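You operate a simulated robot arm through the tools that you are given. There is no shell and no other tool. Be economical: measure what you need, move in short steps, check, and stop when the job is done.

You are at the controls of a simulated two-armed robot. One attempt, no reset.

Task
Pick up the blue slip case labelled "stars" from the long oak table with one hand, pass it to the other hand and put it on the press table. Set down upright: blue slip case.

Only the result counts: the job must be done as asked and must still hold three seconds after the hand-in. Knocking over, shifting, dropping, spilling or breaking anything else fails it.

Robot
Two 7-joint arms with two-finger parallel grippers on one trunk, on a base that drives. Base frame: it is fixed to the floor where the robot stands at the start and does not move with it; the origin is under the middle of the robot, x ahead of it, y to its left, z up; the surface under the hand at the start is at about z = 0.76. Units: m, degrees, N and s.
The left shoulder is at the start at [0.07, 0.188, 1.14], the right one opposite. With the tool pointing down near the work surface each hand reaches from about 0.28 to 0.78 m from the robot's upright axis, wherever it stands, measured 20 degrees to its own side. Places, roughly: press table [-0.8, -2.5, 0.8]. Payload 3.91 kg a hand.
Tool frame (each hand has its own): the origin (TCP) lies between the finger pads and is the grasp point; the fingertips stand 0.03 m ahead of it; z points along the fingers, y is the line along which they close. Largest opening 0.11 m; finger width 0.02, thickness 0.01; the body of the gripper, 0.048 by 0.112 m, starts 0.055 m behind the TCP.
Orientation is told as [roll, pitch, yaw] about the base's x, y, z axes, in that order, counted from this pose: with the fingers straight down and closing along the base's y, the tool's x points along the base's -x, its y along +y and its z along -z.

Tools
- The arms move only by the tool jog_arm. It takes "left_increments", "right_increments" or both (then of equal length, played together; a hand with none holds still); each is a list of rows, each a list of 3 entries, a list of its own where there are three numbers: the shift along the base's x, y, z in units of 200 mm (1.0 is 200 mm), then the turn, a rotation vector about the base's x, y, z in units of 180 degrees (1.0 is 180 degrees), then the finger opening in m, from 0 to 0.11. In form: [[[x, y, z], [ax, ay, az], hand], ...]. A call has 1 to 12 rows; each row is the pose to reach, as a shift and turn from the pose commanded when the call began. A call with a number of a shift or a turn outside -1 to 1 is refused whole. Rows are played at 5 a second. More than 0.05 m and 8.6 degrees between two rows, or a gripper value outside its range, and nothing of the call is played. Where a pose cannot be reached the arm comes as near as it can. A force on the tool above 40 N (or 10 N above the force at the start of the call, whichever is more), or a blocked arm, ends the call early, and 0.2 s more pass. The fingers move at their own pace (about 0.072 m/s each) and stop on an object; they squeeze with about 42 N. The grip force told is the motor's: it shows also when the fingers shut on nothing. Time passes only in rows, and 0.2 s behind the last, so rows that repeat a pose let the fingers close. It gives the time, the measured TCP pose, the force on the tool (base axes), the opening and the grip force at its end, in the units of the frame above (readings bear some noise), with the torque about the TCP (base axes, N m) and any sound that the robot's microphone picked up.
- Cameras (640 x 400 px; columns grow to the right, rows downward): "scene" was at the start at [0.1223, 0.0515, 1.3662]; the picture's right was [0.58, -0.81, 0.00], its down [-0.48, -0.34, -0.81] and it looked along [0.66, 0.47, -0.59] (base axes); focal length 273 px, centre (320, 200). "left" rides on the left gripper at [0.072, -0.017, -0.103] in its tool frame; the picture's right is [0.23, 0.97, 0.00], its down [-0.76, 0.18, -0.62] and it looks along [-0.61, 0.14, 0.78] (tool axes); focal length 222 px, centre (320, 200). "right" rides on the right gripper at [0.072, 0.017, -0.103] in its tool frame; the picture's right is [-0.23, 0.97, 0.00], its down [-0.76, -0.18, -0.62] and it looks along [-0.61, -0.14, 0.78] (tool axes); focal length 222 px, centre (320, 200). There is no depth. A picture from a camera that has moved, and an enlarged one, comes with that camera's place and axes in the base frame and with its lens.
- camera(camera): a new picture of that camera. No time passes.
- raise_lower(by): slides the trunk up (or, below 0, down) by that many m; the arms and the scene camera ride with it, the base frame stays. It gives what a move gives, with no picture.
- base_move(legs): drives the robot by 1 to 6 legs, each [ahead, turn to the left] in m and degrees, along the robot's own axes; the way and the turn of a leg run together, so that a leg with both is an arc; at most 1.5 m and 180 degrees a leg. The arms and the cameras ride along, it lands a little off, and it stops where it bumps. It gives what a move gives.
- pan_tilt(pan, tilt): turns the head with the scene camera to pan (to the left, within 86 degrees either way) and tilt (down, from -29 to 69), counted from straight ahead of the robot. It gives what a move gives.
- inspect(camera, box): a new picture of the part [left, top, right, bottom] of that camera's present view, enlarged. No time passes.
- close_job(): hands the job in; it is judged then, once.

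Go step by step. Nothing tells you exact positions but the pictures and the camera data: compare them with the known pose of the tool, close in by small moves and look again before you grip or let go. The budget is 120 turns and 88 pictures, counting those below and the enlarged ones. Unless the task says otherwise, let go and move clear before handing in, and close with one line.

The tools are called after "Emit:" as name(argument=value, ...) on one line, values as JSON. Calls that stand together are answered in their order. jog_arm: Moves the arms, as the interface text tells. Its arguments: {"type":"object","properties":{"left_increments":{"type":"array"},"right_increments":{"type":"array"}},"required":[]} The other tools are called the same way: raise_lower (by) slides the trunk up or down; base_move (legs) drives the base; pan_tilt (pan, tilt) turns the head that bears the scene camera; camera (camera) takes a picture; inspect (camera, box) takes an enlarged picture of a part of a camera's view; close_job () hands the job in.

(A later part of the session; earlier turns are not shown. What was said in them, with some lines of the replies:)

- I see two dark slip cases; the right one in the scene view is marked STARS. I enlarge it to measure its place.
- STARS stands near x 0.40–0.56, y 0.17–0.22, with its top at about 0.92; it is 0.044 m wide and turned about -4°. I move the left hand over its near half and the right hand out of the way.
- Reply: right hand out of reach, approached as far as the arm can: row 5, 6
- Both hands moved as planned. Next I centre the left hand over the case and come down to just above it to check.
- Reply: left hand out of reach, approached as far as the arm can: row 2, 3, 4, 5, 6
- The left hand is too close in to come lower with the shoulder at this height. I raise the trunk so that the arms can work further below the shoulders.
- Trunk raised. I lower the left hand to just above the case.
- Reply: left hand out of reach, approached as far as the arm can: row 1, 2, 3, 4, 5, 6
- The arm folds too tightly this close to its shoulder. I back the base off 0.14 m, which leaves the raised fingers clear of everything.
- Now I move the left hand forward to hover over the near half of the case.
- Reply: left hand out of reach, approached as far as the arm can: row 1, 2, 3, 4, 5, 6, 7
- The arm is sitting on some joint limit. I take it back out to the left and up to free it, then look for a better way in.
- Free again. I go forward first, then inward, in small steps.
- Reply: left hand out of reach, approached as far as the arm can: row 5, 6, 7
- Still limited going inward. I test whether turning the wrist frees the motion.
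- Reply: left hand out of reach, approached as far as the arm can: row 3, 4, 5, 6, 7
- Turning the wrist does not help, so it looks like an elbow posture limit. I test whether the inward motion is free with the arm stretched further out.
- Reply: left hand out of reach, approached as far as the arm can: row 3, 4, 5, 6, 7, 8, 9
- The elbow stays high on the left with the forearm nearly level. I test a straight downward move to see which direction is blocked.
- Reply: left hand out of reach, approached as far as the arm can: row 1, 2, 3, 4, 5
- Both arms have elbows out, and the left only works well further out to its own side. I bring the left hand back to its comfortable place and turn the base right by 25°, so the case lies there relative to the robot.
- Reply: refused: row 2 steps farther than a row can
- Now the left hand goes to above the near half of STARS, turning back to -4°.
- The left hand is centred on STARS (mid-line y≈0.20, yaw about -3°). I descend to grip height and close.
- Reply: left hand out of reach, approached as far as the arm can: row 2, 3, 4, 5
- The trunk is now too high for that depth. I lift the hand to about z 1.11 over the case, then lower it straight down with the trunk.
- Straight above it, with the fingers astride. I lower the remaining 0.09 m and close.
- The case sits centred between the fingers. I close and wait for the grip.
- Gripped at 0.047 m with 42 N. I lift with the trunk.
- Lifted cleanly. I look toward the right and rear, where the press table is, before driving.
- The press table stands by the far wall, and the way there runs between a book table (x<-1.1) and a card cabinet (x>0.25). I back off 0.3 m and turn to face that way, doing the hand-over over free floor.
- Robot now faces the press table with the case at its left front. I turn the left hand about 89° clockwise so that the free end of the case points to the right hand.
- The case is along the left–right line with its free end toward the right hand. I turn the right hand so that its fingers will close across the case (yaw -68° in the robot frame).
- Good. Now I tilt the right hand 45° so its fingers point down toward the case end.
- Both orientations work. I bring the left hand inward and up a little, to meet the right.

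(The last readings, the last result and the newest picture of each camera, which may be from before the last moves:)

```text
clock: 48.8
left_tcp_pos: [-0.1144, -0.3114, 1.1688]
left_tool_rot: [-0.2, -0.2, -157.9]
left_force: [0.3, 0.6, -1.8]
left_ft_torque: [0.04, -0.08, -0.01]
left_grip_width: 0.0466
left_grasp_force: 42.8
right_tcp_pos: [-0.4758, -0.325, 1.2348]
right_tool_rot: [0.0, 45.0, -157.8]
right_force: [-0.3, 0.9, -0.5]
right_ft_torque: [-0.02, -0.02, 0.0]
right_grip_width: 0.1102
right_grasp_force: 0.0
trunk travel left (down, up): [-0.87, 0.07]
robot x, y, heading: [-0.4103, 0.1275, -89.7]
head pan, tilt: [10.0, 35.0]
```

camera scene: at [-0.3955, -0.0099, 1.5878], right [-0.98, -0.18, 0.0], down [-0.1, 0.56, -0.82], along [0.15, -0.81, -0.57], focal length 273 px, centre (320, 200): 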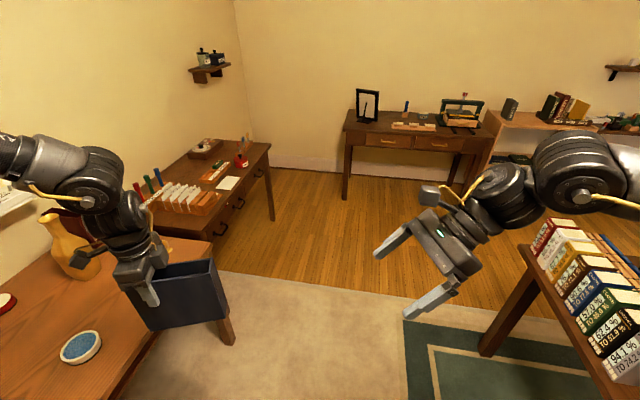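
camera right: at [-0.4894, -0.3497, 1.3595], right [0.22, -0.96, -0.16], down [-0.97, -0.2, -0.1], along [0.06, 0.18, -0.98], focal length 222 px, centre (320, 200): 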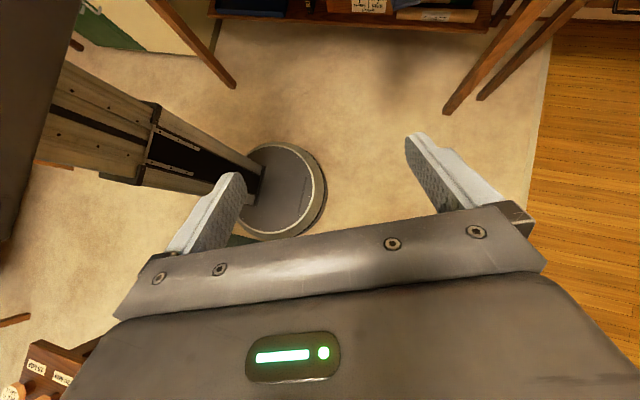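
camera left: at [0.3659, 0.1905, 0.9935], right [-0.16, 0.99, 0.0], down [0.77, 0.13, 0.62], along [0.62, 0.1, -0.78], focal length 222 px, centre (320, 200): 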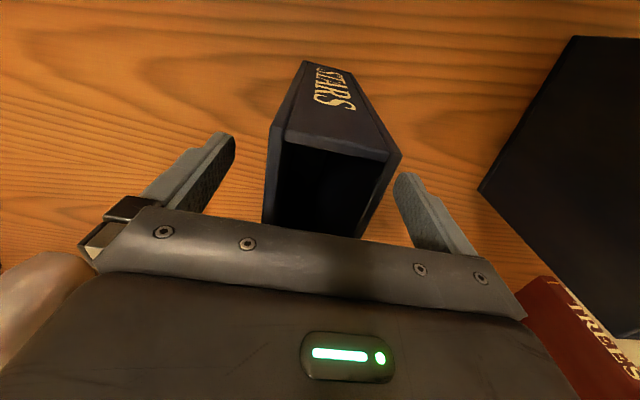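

The left hand is in place. The right hand moves up to a pre-grip point on its approach line.

Emit:
jog_arm(right_increments=[[[0.2, -0.05, 0], [0, 0, 0], 0.11], [[0.4, -0.1, 0.05], [0, 0, 0], 0.11], [[0.6, -0.15, 0.05], [0, 0, 0], 0.11], [[0.75, -0.2, 0.05], [0, 0, 0], 0.11], [[0.85, -0.22, 0.05], [0, 0, 0], 0.11], [[0.85, -0.22, 0.05], [0, 0, 0], 0.11]])

Emit:
camera(camera="scene")

Emit:
camera(camera="right")

```text
clock: 50.2
left_tcp_pos: [-0.1148, -0.3115, 1.1696]
left_tool_rot: [-0.2, 0.0, -157.9]
left_force: [-0.7, -0.6, -2.4]
left_ft_torque: [0.05, -0.1, 0.02]
left_grip_width: 0.0469
left_grasp_force: 41.7
right_tcp_pos: [-0.3076, -0.3695, 1.2468]
right_tool_rot: [0.0, 45.0, -157.9]
right_force: [-0.3, 0.3, -0.7]
right_ft_torque: [0.04, -0.03, 0.01]
right_grip_width: 0.11
right_grasp_force: 0.1
trunk travel left (down, up): [-0.87, 0.07]
robot x, y, heading: [-0.4124, 0.1273, -89.7]
head pan, tilt: [10.0, 35.0]
```

```text
59 pictures are left
camera scene: at [-0.3972, -0.0098, 1.5878], right [-0.98, -0.18, 0.0], down [-0.1, 0.56, -0.82], along [0.15, -0.81, -0.57], focal length 273 px, centre (320, 200)
```

scene: 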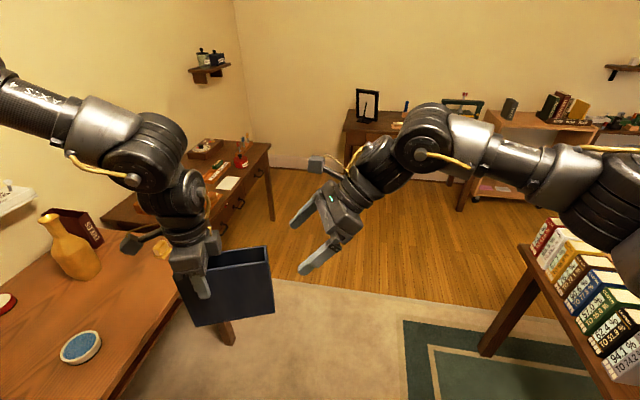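

```text
58 pictures are left
camera right: at [-0.3203, -0.3932, 1.3709], right [0.22, -0.96, -0.16], down [-0.97, -0.2, -0.1], along [0.06, 0.18, -0.98], focal length 222 px, centre (320, 200)
```

right: 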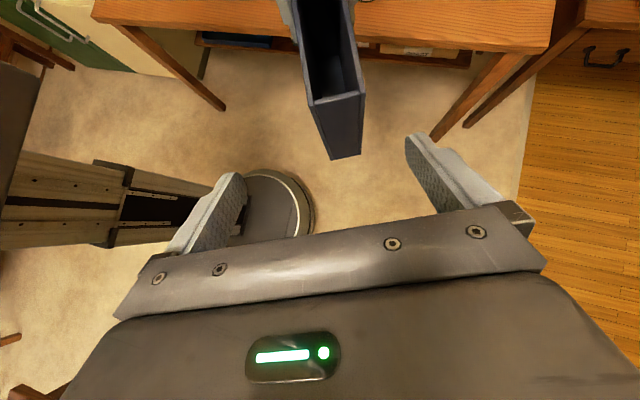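

The end of the case is at (-0.228, -0.358), top about 1.20, centred between the right fingers. I slide the right hand in along its axis.

Emit:
jog_arm(right_increments=[[[0.17, 0.015, -0.09], [0, 0, 0], 0.11], [[0.345, 0.03, -0.175], [0, 0, 0], 0.11], [[0.43, 0.07, -0.27], [0, 0, 0], 0.11], [[0.5, 0.1, -0.35], [0, 0, 0], 0.11], [[0.5, 0.1, -0.35], [0, 0, 0], 0.11]])

Emit:
camera(camera="scene")

Emit:
camera(camera="right")

```text
clock: 51.4
left_tcp_pos: [-0.1151, -0.3117, 1.1678]
left_tool_rot: [-0.4, 0.0, -157.9]
left_force: [0.8, 0.6, -1.5]
left_ft_torque: [0.02, -0.05, -0.02]
left_grip_width: 0.0469
left_grasp_force: 41.7
right_tcp_pos: [-0.206, -0.35, 1.1729]
right_tool_rot: [0.0, 45.1, -158.0]
right_force: [-1.0, -0.1, 0.0]
right_ft_torque: [0.01, 0.0, -0.02]
right_grip_width: 0.11
right_grasp_force: 0.1
trunk travel left (down, up): [-0.87, 0.07]
robot x, y, heading: [-0.4146, 0.1254, -89.6]
head pan, tilt: [10.0, 35.0]
```

```text
57 pictures are left
camera scene: at [-0.3954, -0.0101, 1.5878], right [-0.98, -0.18, 0.0], down [-0.1, 0.56, -0.82], along [0.15, -0.81, -0.57], focal length 273 px, centre (320, 200)
```

scene: 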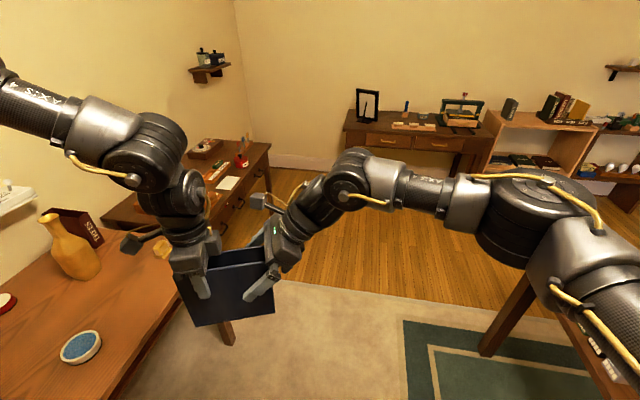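

```text
56 pictures are left
camera right: at [-0.2184, -0.3741, 1.2992], right [0.22, -0.96, -0.16], down [-0.97, -0.2, -0.1], along [0.06, 0.18, -0.98], focal length 222 px, centre (320, 200)
```

right: 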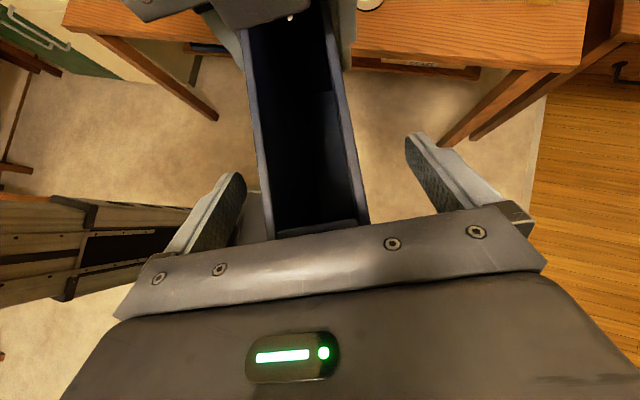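

Aligned. I go 12 mm deeper and close the right fingers while the left still holds.

Emit:
jog_arm(right_increments=[[[0.04, 0.016, -0.042], [0, 0, 0], 0.11], [[0.04, 0.016, -0.042], [0, 0, 0], 0.08], [[0.04, 0.016, -0.042], [0, 0, 0], 0.06], [[0.04, 0.016, -0.042], [0, 0, 0], 0.04], [[0.04, 0.016, -0.042], [0, 0, 0], 0.02], [[0.04, 0.016, -0.042], [0, 0, 0], 0.0], [[0.04, 0.016, -0.042], [0, 0, 0], 0.0], [[0.04, 0.016, -0.042], [0, 0, 0], 0.0]])

Emit:
camera(camera="right")

```text
clock: 53.2
left_tcp_pos: [-0.1152, -0.3123, 1.1686]
left_tool_rot: [-0.2, 0.0, -157.9]
left_force: [4.3, -8.3, -4.3]
left_ft_torque: [-0.43, -0.41, 0.24]
left_grip_width: 0.0469
left_grasp_force: 42.1
right_tcp_pos: [-0.1991, -0.3461, 1.1666]
right_tool_rot: [-0.1, 45.0, -157.9]
right_force: [-4.9, 8.1, 3.0]
right_ft_torque: [0.55, 0.09, 0.6]
right_grip_width: 0.0466
right_grasp_force: 42.2
trunk travel left (down, up): [-0.87, 0.07]
robot x, y, heading: [-0.4139, 0.1277, -89.6]
head pan, tilt: [10.0, 35.0]
```

```text
55 pictures are left
camera right: at [-0.2109, -0.3707, 1.291], right [0.22, -0.96, -0.16], down [-0.97, -0.2, -0.1], along [0.06, 0.18, -0.98], focal length 222 px, centre (320, 200)
```

right: 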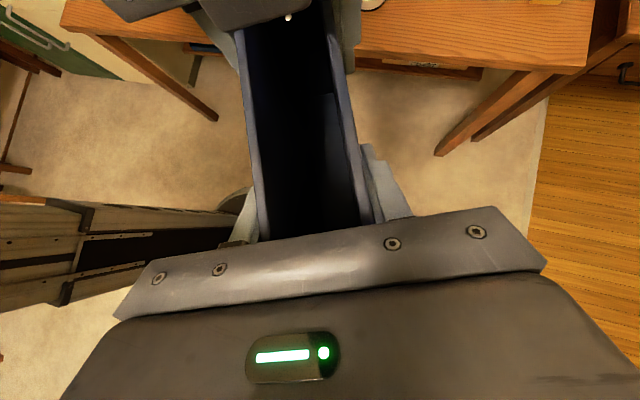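

Both hands hold the case. I open the left hand and lift it straight off.

Emit:
jog_arm(left_increments=[[[0, 0, 0], [0, 0, 0], 0.06], [[0, 0, 0], [0, 0, 0], 0.08], [[0, 0, 0], [0, 0, 0], 0.11], [[0, 0, 0], [0, 0, 0], 0.11], [[0, 0, 0.1], [0, 0, 0], 0.11], [[0.1, 0, 0.25], [0, 0, 0], 0.11], [[0.3, 0, 0.4], [0, 0, 0], 0.11], [[0.5, 0, 0.5], [0, 0, 0], 0.11], [[0.7, 0, 0.5], [0, 0, 0], 0.11], [[0.7, 0, 0.5], [0, 0, 0], 0.11]])

Emit:
camera(camera="scene")

```text
clock: 55.4
left_tcp_pos: [0.0247, -0.312, 1.269]
left_tool_rot: [-0.3, -0.1, -157.9]
left_force: [-0.8, 0.6, -0.7]
left_ft_torque: [0.01, 0.0, -0.02]
left_grip_width: 0.11
left_grasp_force: 0.0
right_tcp_pos: [-0.1985, -0.347, 1.1658]
right_tool_rot: [0.0, 45.0, -158.0]
right_force: [0.2, -0.8, -0.6]
right_ft_torque: [-0.04, 0.11, 0.0]
right_grip_width: 0.0468
right_grasp_force: 42.4
trunk travel left (down, up): [-0.87, 0.07]
robot x, y, heading: [-0.4151, 0.1285, -89.5]
head pan, tilt: [10.0, 35.0]
```

```text
54 pictures are left
camera scene: at [-0.3963, -0.0103, 1.5878], right [-0.98, -0.18, 0.0], down [-0.1, 0.56, -0.82], along [0.15, -0.81, -0.57], focal length 273 px, centre (320, 200)
```

scene: 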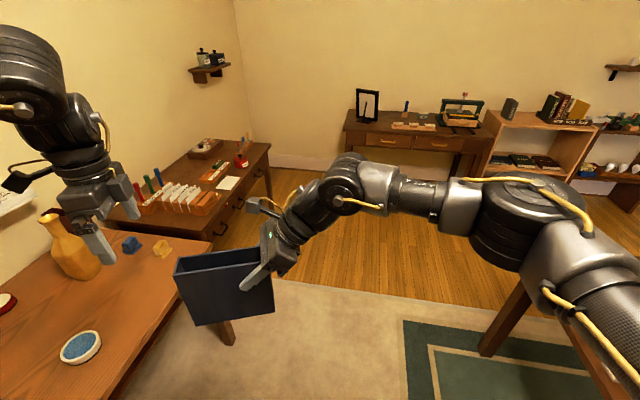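

The right hand holds the case alone. I look at the press table closely to choose a free spot.

Emit:
inspect(camera="scene", box=[320, 70, 520, 195])

```text
3.20 times, centred on (420, 132) of scene
camera zoom: at [-0.3963, -0.0103, 1.5878], right [-0.98, -0.18, 0.0], down [-0.1, 0.56, -0.82], along [0.15, -0.81, -0.57], focal length 873 px, centre (0, 416)
```

zoom: 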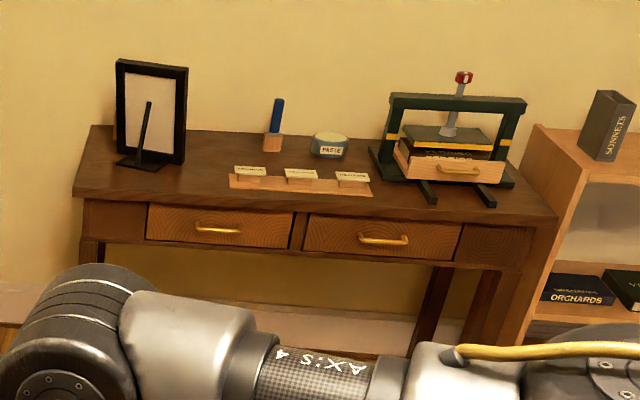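

Clear spot: the front left of the press table, in front of the framed stand (table x -1.33…-0.19, front edge y≈-2.13, label strip from x≈-0.58 on). I try turning the right hand 22° more so that the case lies along the table edge, and raise the left hand out of the way.

Emit:
jog_arm(right_increments=[[[-0.05, 0, 0.0], [0, 0, -0.025], 0], [[-0.1, 0, 0.0], [0, 0, -0.05], 0], [[-0.15, 0, 0.0], [0, 0, -0.075], 0], [[-0.2, 0, 0.0], [0, 0, -0.1], 0], [[-0.2, 0, 0.0], [0, 0, -0.122], 0], [[-0.2, 0, 0], [0, 0, -0.122], 0]], left_increments=[[[0, 0.1, 0.1], [0, 0, 0.03], 0.11], [[0, 0.2, 0.2], [0, 0, 0.07], 0.11], [[0, 0.2, 0.3], [0, 0, 0.11], 0.11], [[0, 0.2, 0.4], [0, 0, 0.15], 0.11], [[0, 0.2, 0.5], [0, 0, 0.19], 0.11], [[0, 0.2, 0.5], [0, 0, 0.23], 0.11]])

Emit:
camera(camera="scene")

```text
clock: 56.8
left_tcp_pos: [0.0263, -0.2725, 1.3682]
left_tool_rot: [-0.2, 0.0, -116.4]
left_force: [-0.1, -0.4, 0.2]
left_ft_torque: [0.05, 0.01, -0.01]
left_grip_width: 0.1099
left_grasp_force: 0.1
right_tcp_pos: [-0.2384, -0.3476, 1.1649]
right_tool_rot: [-0.2, 45.0, 180.0]
right_force: [-0.3, -0.7, 0.0]
right_ft_torque: [0.02, 0.13, 0.01]
right_grip_width: 0.0467
right_grasp_force: 41.5
trunk travel left (down, up): [-0.87, 0.07]
robot x, y, heading: [-0.4172, 0.1274, -89.7]
head pan, tilt: [10.0, 35.0]
```

```text
52 pictures are left
camera scene: at [-0.3954, -0.0109, 1.5877], right [-0.98, -0.18, 0.0], down [-0.1, 0.56, -0.82], along [0.15, -0.81, -0.57], focal length 273 px, centre (320, 200)
```

scene: 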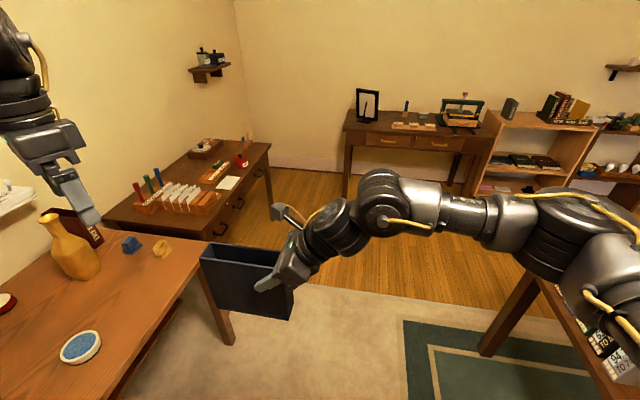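

The case is now parallel to the table edge. I drive most of the way in stages and then look again.

Emit:
base_move(legs=[[0, -6], [1.45, 0], [0, 6]])

Emit:
camera(camera="scene")

```text
clock: 65.0
left_tcp_pos: [-0.122, -1.718, 1.3692]
left_tool_rot: [-0.1, 0.1, -116.5]
left_force: [-1.6, -0.4, 0.1]
left_ft_torque: [0.01, -0.05, 0.02]
left_grip_width: 0.11
left_grasp_force: 0.2
right_tcp_pos: [-0.384, -1.792, 1.1658]
right_tool_rot: [0.0, 45.3, -180.0]
right_force: [-0.2, -0.1, 0.0]
right_ft_torque: [-0.03, 0.11, -0.01]
right_grip_width: 0.0465
right_grasp_force: 41.9
trunk travel left (down, up): [-0.87, 0.07]
robot x, y, heading: [-0.5571, -1.3158, -89.6]
head pan, tilt: [10.0, 35.0]
```

```text
51 pictures are left
camera scene: at [-0.5437, -1.4566, 1.5877], right [-0.98, -0.18, 0.0], down [-0.1, 0.57, -0.82], along [0.15, -0.81, -0.57], focal length 273 px, centre (320, 200)
```

scene: 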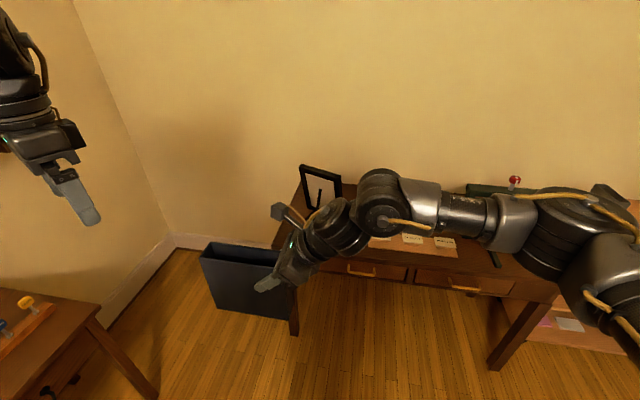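

Close to the table now. I enlarge the table's left part to pin down its edge and height.

Emit:
inspect(camera="scene", box=[260, 150, 480, 287])

Emit:
camera(camera="right")

Emit:
camera(camera="left")

```text
2.91 times, centred on (370, 218) of scene
camera zoom: at [-0.5437, -1.4566, 1.5877], right [-0.98, -0.18, 0.0], down [-0.1, 0.57, -0.82], along [0.15, -0.81, -0.57], focal length 793 px, centre (174, 146)
```

zoom: 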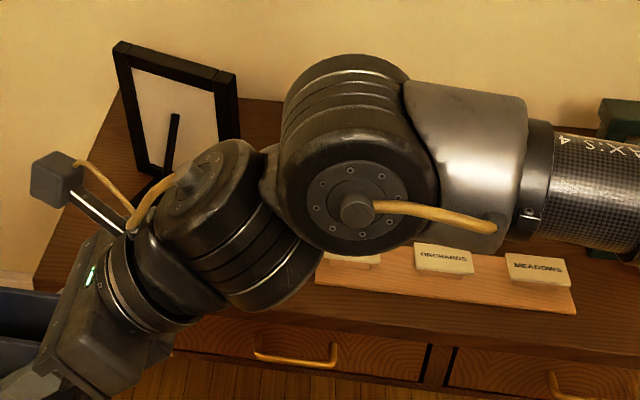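

```text
49 pictures are left
camera right: at [-0.4062, -1.8099, 1.2906], right [-0.16, -0.97, -0.16], down [-0.98, 0.18, -0.1], along [0.13, 0.14, -0.98], focal length 222 px, centre (320, 200)
```

right: 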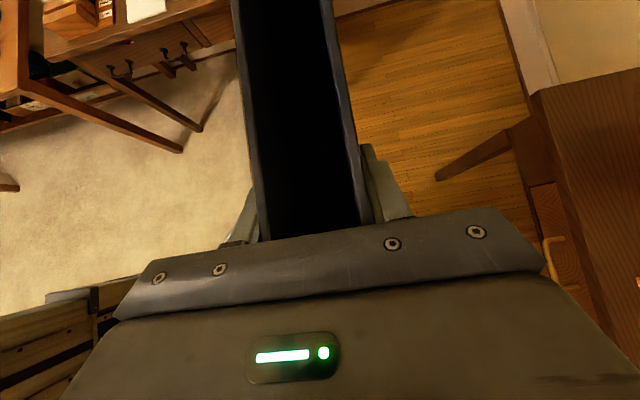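

```text
48 pictures are left
camera left: at [-0.105, -1.6459, 1.4743], right [0.97, -0.23, 0.0], down [-0.18, -0.76, 0.62], along [-0.14, -0.6, -0.78], focal length 222 px, centre (320, 200)
```

left: 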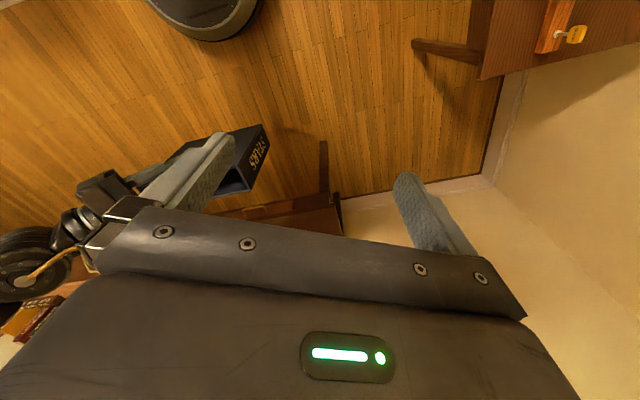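

From two views the press table's top is at z≈0.76, its front edge at y≈-2.235, its left end at x≈-0.185, and the frame's foot at y≈-2.46. I aim for the case centre at (-0.33, -2.31) and drive straight ahead 0.51 m with the case high.

Emit:
base_move(legs=[[0.51, 0]])

Emit:
pan_tilt(pan=25, tilt=45)

Emit:
camera(camera="scene")

Emit:
camera(camera="right")

Emit:
camera(camera="left")

```text
clock: 68.0
left_tcp_pos: [-0.1173, -2.2268, 1.3701]
left_tool_rot: [-0.1, -0.1, -116.6]
left_force: [0.2, -0.5, -1.0]
left_ft_torque: [0.0, 0.02, 0.0]
left_grip_width: 0.1102
left_grasp_force: 0.1
right_tcp_pos: [-0.3819, -2.3008, 1.1667]
right_tool_rot: [0.1, 45.0, 180.0]
right_force: [0.8, 0.2, 0.7]
right_ft_torque: [-0.01, 0.12, 0.01]
right_grip_width: 0.0467
right_grasp_force: 42.1
trunk travel left (down, up): [-0.87, 0.07]
robot x, y, heading: [-0.5548, -1.8288, -90.0]
head pan, tilt: [10.0, 35.0]
```

```text
clock: 68.8
left_tcp_pos: [-0.1167, -2.229, 1.3688]
left_tool_rot: [-0.2, 0.0, -116.7]
left_force: [-0.8, -0.3, 0.2]
left_ft_torque: [0.03, 0.03, -0.04]
left_grip_width: 0.1099
left_grasp_force: 0.1
right_tcp_pos: [-0.3804, -2.3013, 1.1653]
right_tool_rot: [-0.1, 45.0, 179.9]
right_force: [0.0, -0.6, -0.3]
right_ft_torque: [-0.01, 0.09, 0.0]
right_grip_width: 0.0467
right_grasp_force: 42.1
trunk travel left (down, up): [-0.87, 0.07]
robot x, y, heading: [-0.5527, -1.825, -89.5]
head pan, tilt: [25.0, 45.0]
```

```text
47 pictures are left
camera scene: at [-0.5179, -1.9524, 1.5729], right [-0.91, -0.42, 0.0], down [-0.3, 0.64, -0.71], along [0.3, -0.64, -0.71], focal length 273 px, centre (320, 200)
```

scene: 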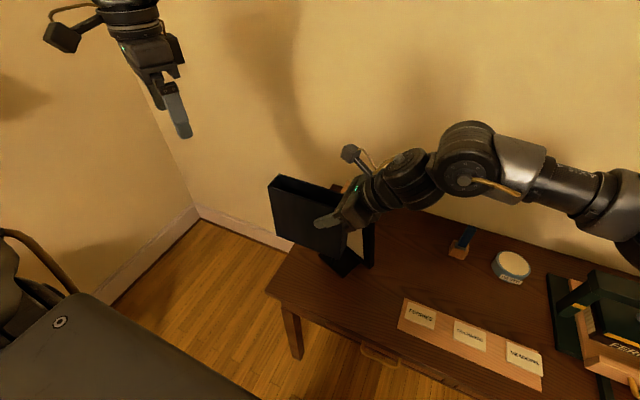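

```text
46 pictures are left
camera right: at [-0.4016, -2.3193, 1.2903], right [-0.16, -0.97, -0.16], down [-0.98, 0.18, -0.1], along [0.12, 0.14, -0.98], focal length 222 px, centre (320, 200)
```

right: 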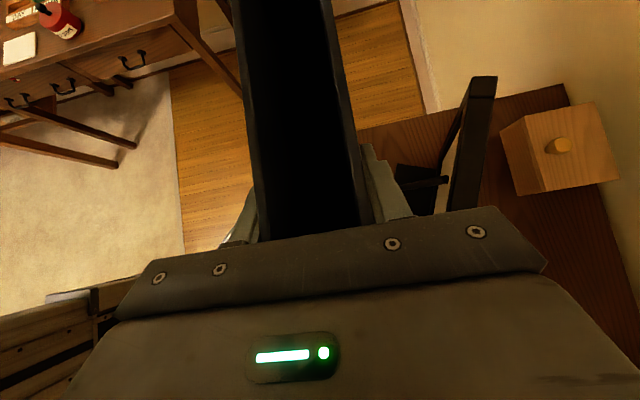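

```text
45 pictures are left
camera left: at [-0.0992, -2.1563, 1.4729], right [0.97, -0.23, 0.0], down [-0.18, -0.76, 0.62], along [-0.15, -0.6, -0.78], focal length 222 px, centre (320, 200)
```

left: 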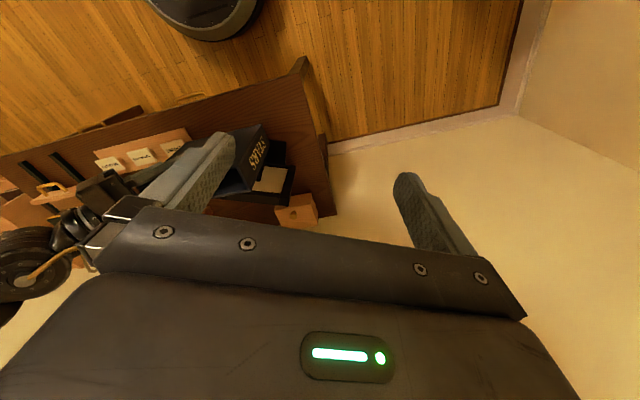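

I enlarge both views of the landing place to check the clearance to the stand.

Emit:
inspect(camera="left", box=[180, 50, 340, 230])

Emit:
inspect(camera="scene", box=[240, 160, 440, 320])

```text
2.22 times, centred on (260, 140) of left
camera zoom: at [-0.0992, -2.1563, 1.4729], right [0.97, -0.23, 0.0], down [-0.18, -0.76, 0.62], along [-0.15, -0.6, -0.78], focal length 494 px, centre (453, 333)
```

zoom: 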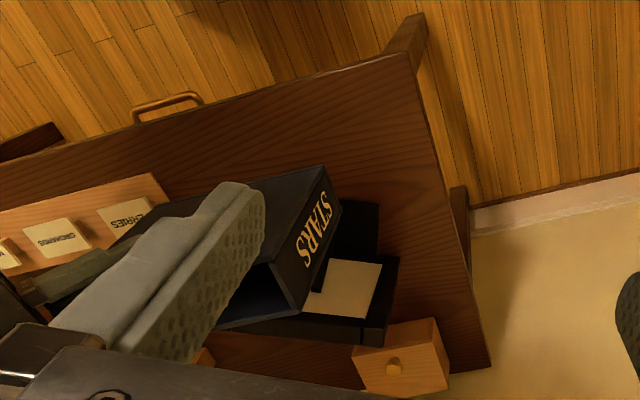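

```text
2.50 times, centred on (340, 240) of scene
camera zoom: at [-0.5179, -1.9524, 1.5729], right [-0.91, -0.42, 0.0], down [-0.3, 0.64, -0.71], along [0.3, -0.64, -0.71], focal length 682 px, centre (270, 100)
```

zoom: 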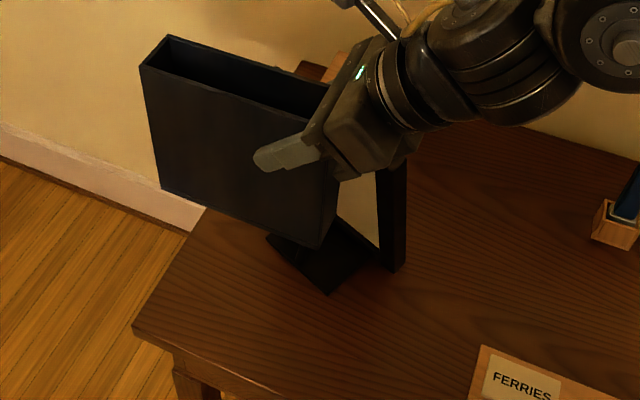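

Landing place checks out: front edge y≈-2.25, stand's foot from y≈-2.39 back, left end x≈-0.19. I shift 12 mm toward the wall and lower with the trunk part of the way.

Emit:
jog_arm(right_increments=[[[0, -0.03, 0], [0, 0, 0], 0], [[0, -0.06, 0], [0, 0, 0], 0], [[0, -0.06, 0], [0, 0, 0], 0]])

Emit:
raise_lower(by=-0.18)

Emit:
pan_tilt(pan=0, tilt=45)

Emit:
camera(camera="scene")

Emit:
camera(camera="left")

```text
clock: 69.6
left_tcp_pos: [-0.1159, -2.227, 1.3691]
left_tool_rot: [-0.2, 0.0, -116.7]
left_force: [-0.1, 0.8, 0.5]
left_ft_torque: [0.0, 0.01, 0.02]
left_grip_width: 0.1099
left_grasp_force: 0.1
right_tcp_pos: [-0.3802, -2.3126, 1.1647]
right_tool_rot: [0.0, 44.9, 179.8]
right_force: [0.5, 0.0, -0.2]
right_ft_torque: [-0.02, 0.09, -0.01]
right_grip_width: 0.0469
right_grasp_force: 42.2
trunk travel left (down, up): [-0.87, 0.07]
robot x, y, heading: [-0.5526, -1.828, -89.8]
head pan, tilt: [25.0, 45.0]
```

```text
clock: 71.6
left_tcp_pos: [-0.1173, -2.2276, 1.189]
left_tool_rot: [-0.2, -0.1, -116.6]
left_force: [-0.2, 0.2, 0.0]
left_ft_torque: [0.03, 0.01, 0.03]
left_grip_width: 0.1101
left_grasp_force: 0.2
right_tcp_pos: [-0.3813, -2.3124, 0.9863]
right_tool_rot: [0.0, 45.0, 179.8]
right_force: [-0.4, -0.1, -0.1]
right_ft_torque: [-0.02, 0.13, 0.03]
right_grip_width: 0.0467
right_grasp_force: 42.5
trunk travel left (down, up): [-0.69, 0.25]
robot x, y, heading: [-0.556, -1.8277, -89.9]
head pan, tilt: [25.0, 45.0]
```

```text
clock: 72.5
left_tcp_pos: [-0.1177, -2.2291, 1.1877]
left_tool_rot: [-0.3, -0.1, -116.6]
left_force: [0.4, -0.3, -0.2]
left_ft_torque: [0.01, 0.03, 0.02]
left_grip_width: 0.1099
left_grasp_force: 0.0
right_tcp_pos: [-0.3808, -2.3134, 0.9858]
right_tool_rot: [-0.1, 44.9, 179.9]
right_force: [0.5, 0.4, 0.0]
right_ft_torque: [-0.01, 0.13, -0.01]
right_grip_width: 0.0467
right_grasp_force: 41.8
trunk travel left (down, up): [-0.69, 0.25]
robot x, y, heading: [-0.5534, -1.8281, -89.7]
head pan, tilt: [0.0, 45.0]
```

```text
42 pictures are left
camera scene: at [-0.5521, -1.9595, 1.393], right [-1.0, 0.0, 0.0], down [0.0, 0.71, -0.71], along [0.0, -0.71, -0.71], focal length 273 px, centre (320, 200)
```

scene: 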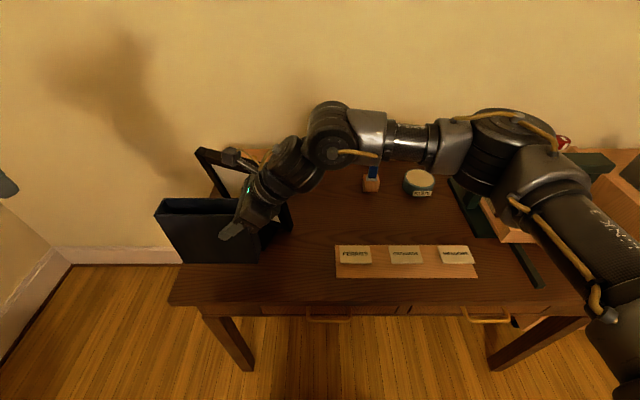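

```text
41 pictures are left
camera left: at [-0.0992, -2.1557, 1.293], right [0.97, -0.23, 0.0], down [-0.18, -0.76, 0.62], along [-0.15, -0.6, -0.78], focal length 222 px, centre (320, 200)
```

left: 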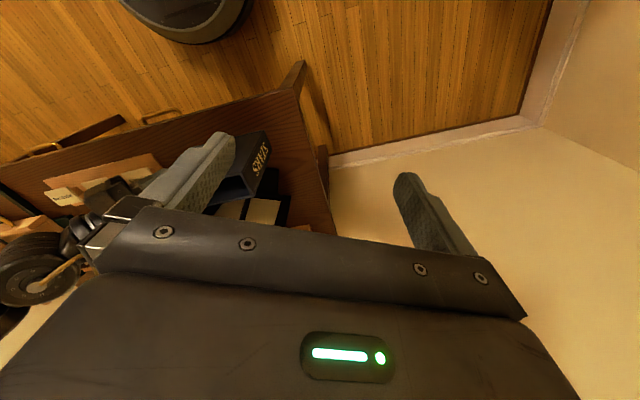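

The arm stays clear of the press and the stand. I lower another 80 mm, to a little above the tabletop, and look.

Emit:
raise_lower(by=-0.08)

Emit:
inspect(camera="scene", box=[130, 110, 350, 290])

Emit:
inspect(camera="left", box=[160, 60, 360, 240])

```text
clock: 73.7
left_tcp_pos: [-0.1174, -2.2287, 1.1089]
left_tool_rot: [-0.2, 0.1, -116.6]
left_force: [-0.1, 0.4, 0.0]
left_ft_torque: [0.02, -0.01, 0.0]
left_grip_width: 0.1099
left_grasp_force: 0.0
right_tcp_pos: [-0.3809, -2.3131, 0.9056]
right_tool_rot: [0.1, 44.9, 179.9]
right_force: [-0.3, -0.2, -0.2]
right_ft_torque: [0.0, 0.16, 0.02]
right_grip_width: 0.047
right_grasp_force: 42.3
trunk travel left (down, up): [-0.61, 0.33]
robot x, y, heading: [-0.5528, -1.825, -89.8]
head pan, tilt: [0.0, 45.0]
```

```text
2.22 times, centred on (240, 200) of scene
camera zoom: at [-0.5523, -1.9591, 1.313], right [-1.0, 0.0, 0.0], down [0.0, 0.71, -0.71], along [0.0, -0.71, -0.71], focal length 606 px, centre (498, 200)
```

zoom: 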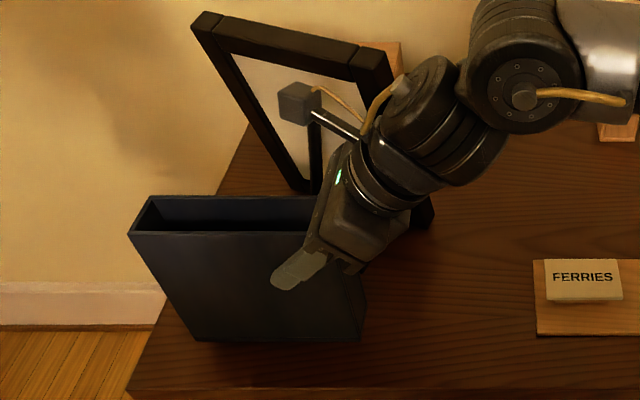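

```text
2.22 times, centred on (260, 150) of left
camera zoom: at [-0.0994, -2.1554, 1.2132], right [0.97, -0.23, 0.0], down [-0.18, -0.76, 0.62], along [-0.15, -0.6, -0.78], focal length 494 px, centre (453, 311)
```

zoom: 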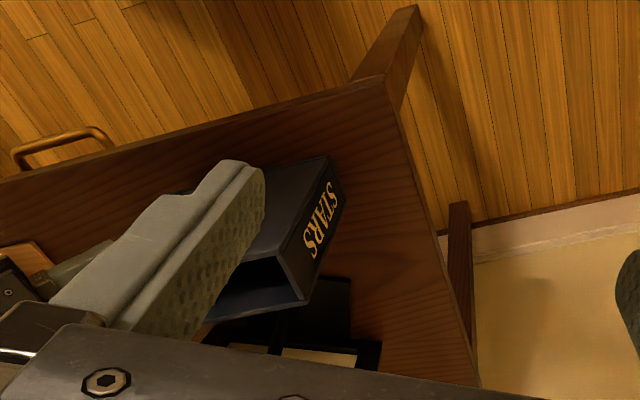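

The case hangs level about 20 mm above the wood. I lower it in small steps, watching the force.

Emit:
jog_arm(right_increments=[[[0, 0, -0.03], [0, 0, 0], 0], [[0, 0, -0.06], [0, 0, 0], 0], [[0, 0, -0.075], [0, 0, 0], 0], [[0, 0, -0.075], [0, 0, 0], 0]])

```text
clock: 74.7
left_tcp_pos: [-0.1167, -2.2283, 1.1082]
left_tool_rot: [-0.2, 0.0, -116.8]
left_force: [-0.1, 0.3, -0.5]
left_ft_torque: [-0.01, 0.02, -0.04]
left_grip_width: 0.1102
left_grasp_force: 0.2
right_tcp_pos: [-0.3817, -2.3126, 0.8897]
right_tool_rot: [0.0, 45.0, 179.9]
right_force: [-0.3, -1.5, -0.5]
right_ft_torque: [-0.02, 0.14, 0.02]
right_grip_width: 0.0467
right_grasp_force: 41.8
trunk travel left (down, up): [-0.61, 0.33]
robot x, y, heading: [-0.5539, -1.8287, -90.0]
head pan, tilt: [0.0, 45.0]
```

Emit:
jog_arm(right_increments=[[[0, 0, -0.01], [0, 0, 0], 0], [[0, 0, -0.02], [0, 0, 0], 0], [[0, 0, -0.02], [0, 0, 0], 0]])

Emit:
inspect(camera="scene", box=[130, 150, 290, 290])

```text
clock: 75.5
left_tcp_pos: [-0.117, -2.2284, 1.1093]
left_tool_rot: [-0.2, 0.0, -116.7]
left_force: [-0.1, -0.2, 0.2]
left_ft_torque: [-0.01, 0.02, -0.02]
left_grip_width: 0.1097
left_grasp_force: 0.0
right_tcp_pos: [-0.3806, -2.3136, 0.8859]
right_tool_rot: [0.0, 44.9, 179.9]
right_force: [-1.1, 0.1, 0.2]
right_ft_torque: [0.02, -0.14, -0.03]
right_grip_width: 0.0468
right_grasp_force: 42.1
trunk travel left (down, up): [-0.61, 0.33]
robot x, y, heading: [-0.5531, -1.8289, -89.7]
head pan, tilt: [0.0, 45.0]
```

```text
2.86 times, centred on (210, 220) of scene
camera zoom: at [-0.5525, -1.9592, 1.313], right [-1.0, 0.0, 0.0], down [0.0, 0.71, -0.71], along [0.0, -0.71, -0.71], focal length 779 px, centre (634, 143)
```

zoom: 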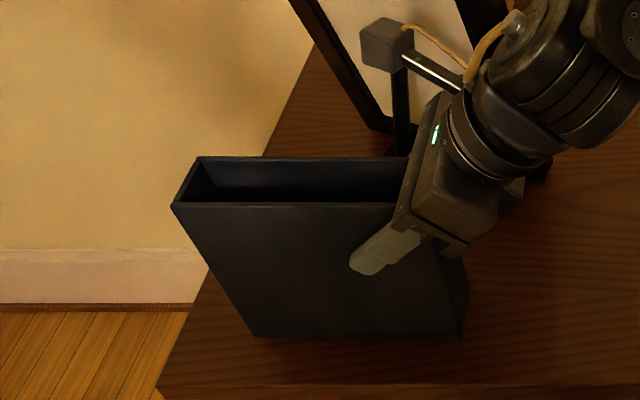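

The torque sign has flipped, so the case is just touching. I press down another 2 mm to seat it.

Emit:
jog_arm(right_increments=[[[0, 0, -0.005], [0, 0, 0], 0], [[0, 0, -0.01], [0, 0, 0], 0], [[0, 0, -0.01], [0, 0, 0], 0]])

```text
clock: 76.3
left_tcp_pos: [-0.1176, -2.2259, 1.1096]
left_tool_rot: [-0.2, -0.2, -116.7]
left_force: [1.1, -0.1, 0.1]
left_ft_torque: [-0.01, 0.0, 0.01]
left_grip_width: 0.1098
left_grasp_force: 0.1
right_tcp_pos: [-0.3798, -2.3135, 0.8862]
right_tool_rot: [0.1, 45.1, 179.9]
right_force: [-3.1, -2.2, 16.8]
right_ft_torque: [0.06, 1.12, 0.15]
right_grip_width: 0.0468
right_grasp_force: 41.7
trunk travel left (down, up): [-0.61, 0.33]
robot x, y, heading: [-0.5539, -1.8231, -90.1]
head pan, tilt: [0.0, 45.0]
```

Seated with 17 N. I ease off about 1.5 mm of command and open the fingers, modestly.

Emit:
jog_arm(right_increments=[[[0, 0, 0.007], [0, 0, 0], 0], [[0, 0, 0.007], [0, 0, 0], 0], [[0, 0, 0.007], [0, 0, 0], 0.052], [[0, 0, 0.007], [0, 0, 0], 0.06], [[0, 0, 0.007], [0, 0, 0], 0.07], [[0, 0, 0.007], [0, 0, 0], 0.08], [[0, 0, 0.007], [0, 0, 0], 0.08]])

Emit:
inspect(camera="scene", box=[130, 150, 290, 290])

Emit:
camera(camera="right")

```text
clock: 77.9
left_tcp_pos: [-0.1169, -2.2276, 1.1088]
left_tool_rot: [-0.2, 0.0, -116.7]
left_force: [-0.3, 0.4, 0.5]
left_ft_torque: [0.0, 0.0, 0.04]
left_grip_width: 0.1099
left_grasp_force: 0.1
right_tcp_pos: [-0.381, -2.3127, 0.8866]
right_tool_rot: [0.0, 45.1, 179.9]
right_force: [0.4, -0.1, 0.1]
right_ft_torque: [0.0, -0.01, 0.0]
right_grip_width: 0.0801
right_grasp_force: 0.0
trunk travel left (down, up): [-0.61, 0.33]
robot x, y, heading: [-0.5557, -1.8272, -89.9]
head pan, tilt: [0.0, 45.0]
```

```text
2.86 times, centred on (210, 220) of scene
camera zoom: at [-0.5523, -1.9592, 1.313], right [-1.0, 0.0, 0.0], down [0.0, 0.71, -0.71], along [0.0, -0.71, -0.71], focal length 779 px, centre (634, 143)
```

zoom: 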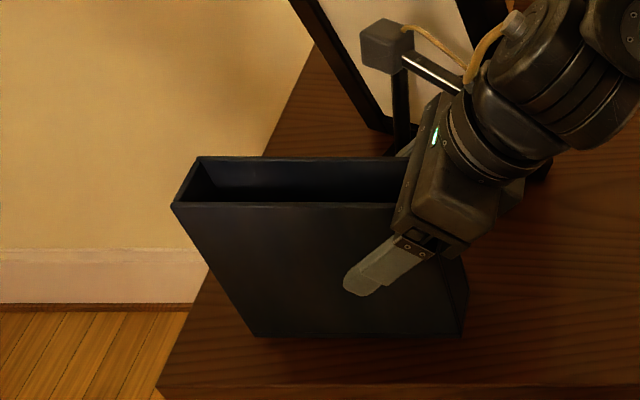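

```text
36 pictures are left
camera right: at [-0.4016, -2.3304, 1.0107], right [-0.16, -0.97, -0.16], down [-0.98, 0.18, -0.1], along [0.12, 0.14, -0.98], focal length 222 px, centre (320, 200)
```

right: 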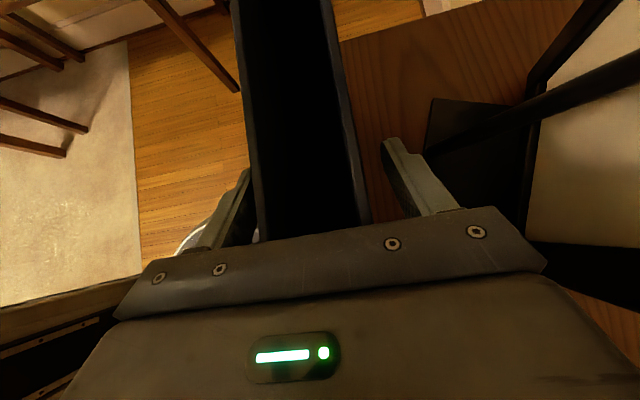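

Released and standing on its own. I withdraw the right hand back along its axis, then raise the trunk.

Emit:
jog_arm(right_increments=[[[-0.08, 0, 0.08], [0, 0, 0], 0.08], [[-0.2, 0, 0.2], [0, 0, 0], 0.08], [[-0.35, 0.03, 0.35], [0, 0, 0], 0.08], [[-0.45, 0.06, 0.5], [0, 0, 0], 0.08], [[-0.45, 0.06, 0.5], [0, 0, 0], 0.08]])

Emit:
raise_lower(by=0.15)

Emit:
camera(camera="scene")

Emit:
camera(camera="left")

```text
clock: 79.1
left_tcp_pos: [-0.1169, -2.2288, 1.1086]
left_tool_rot: [-0.3, 0.0, -116.7]
left_force: [0.0, 0.4, 0.1]
left_ft_torque: [0.05, 0.0, 0.02]
left_grip_width: 0.1101
left_grasp_force: 0.0
right_tcp_pos: [-0.4711, -2.3002, 0.9875]
right_tool_rot: [0.0, 44.8, 180.0]
right_force: [0.5, -0.5, 0.9]
right_ft_torque: [0.01, -0.01, 0.0]
right_grip_width: 0.08
right_grasp_force: 0.1
trunk travel left (down, up): [-0.61, 0.33]
robot x, y, heading: [-0.554, -1.8274, -89.8]
head pan, tilt: [0.0, 45.0]
```

```text
clock: 80.8
left_tcp_pos: [-0.1178, -2.2279, 1.2587]
left_tool_rot: [-0.3, 0.0, -116.7]
left_force: [0.4, -0.9, 0.0]
left_ft_torque: [-0.02, -0.03, -0.03]
left_grip_width: 0.11
left_grasp_force: 0.0
right_tcp_pos: [-0.4712, -2.3008, 1.1363]
right_tool_rot: [0.0, 45.0, 179.8]
right_force: [-0.9, -0.1, -0.2]
right_ft_torque: [0.03, -0.01, -0.02]
right_grip_width: 0.0802
right_grasp_force: 0.1
trunk travel left (down, up): [-0.76, 0.18]
robot x, y, heading: [-0.5551, -1.8267, -89.8]
head pan, tilt: [0.0, 45.0]
```

```text
35 pictures are left
camera scene: at [-0.5524, -1.9593, 1.4629], right [-1.0, 0.0, 0.0], down [0.0, 0.71, -0.71], along [0.0, -0.71, -0.71], focal length 273 px, centre (320, 200)
```

scene: 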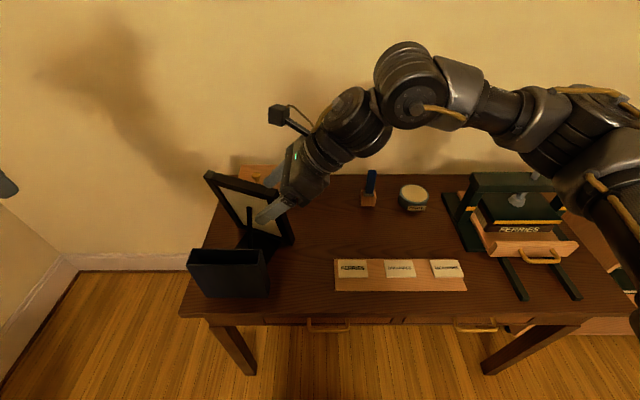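

```text
34 pictures are left
camera left: at [-0.0994, -2.1556, 1.3631], right [0.97, -0.23, 0.0], down [-0.18, -0.76, 0.62], along [-0.15, -0.6, -0.78], focal length 222 px, centre (320, 200)
```

left: 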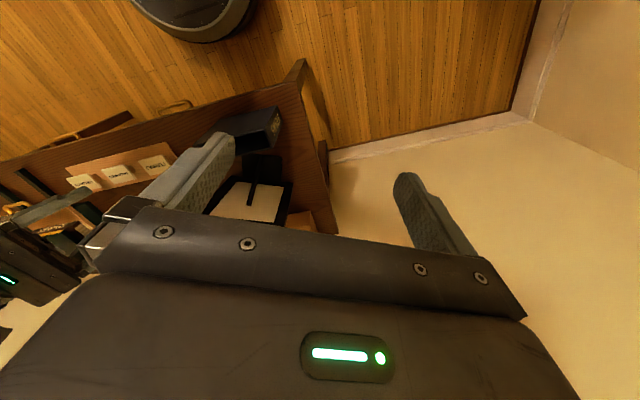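

The case stands upright on the press table with both hands clear and nothing else moved, so I hand in.

Emit:
close_job()

```text
The job is handed in.
```

The blue "stars" slip case was picked up with the left hand, passed to the right and set upright on the press table. Both hands were clear at hand-in, and I saw nothing else disturbed.
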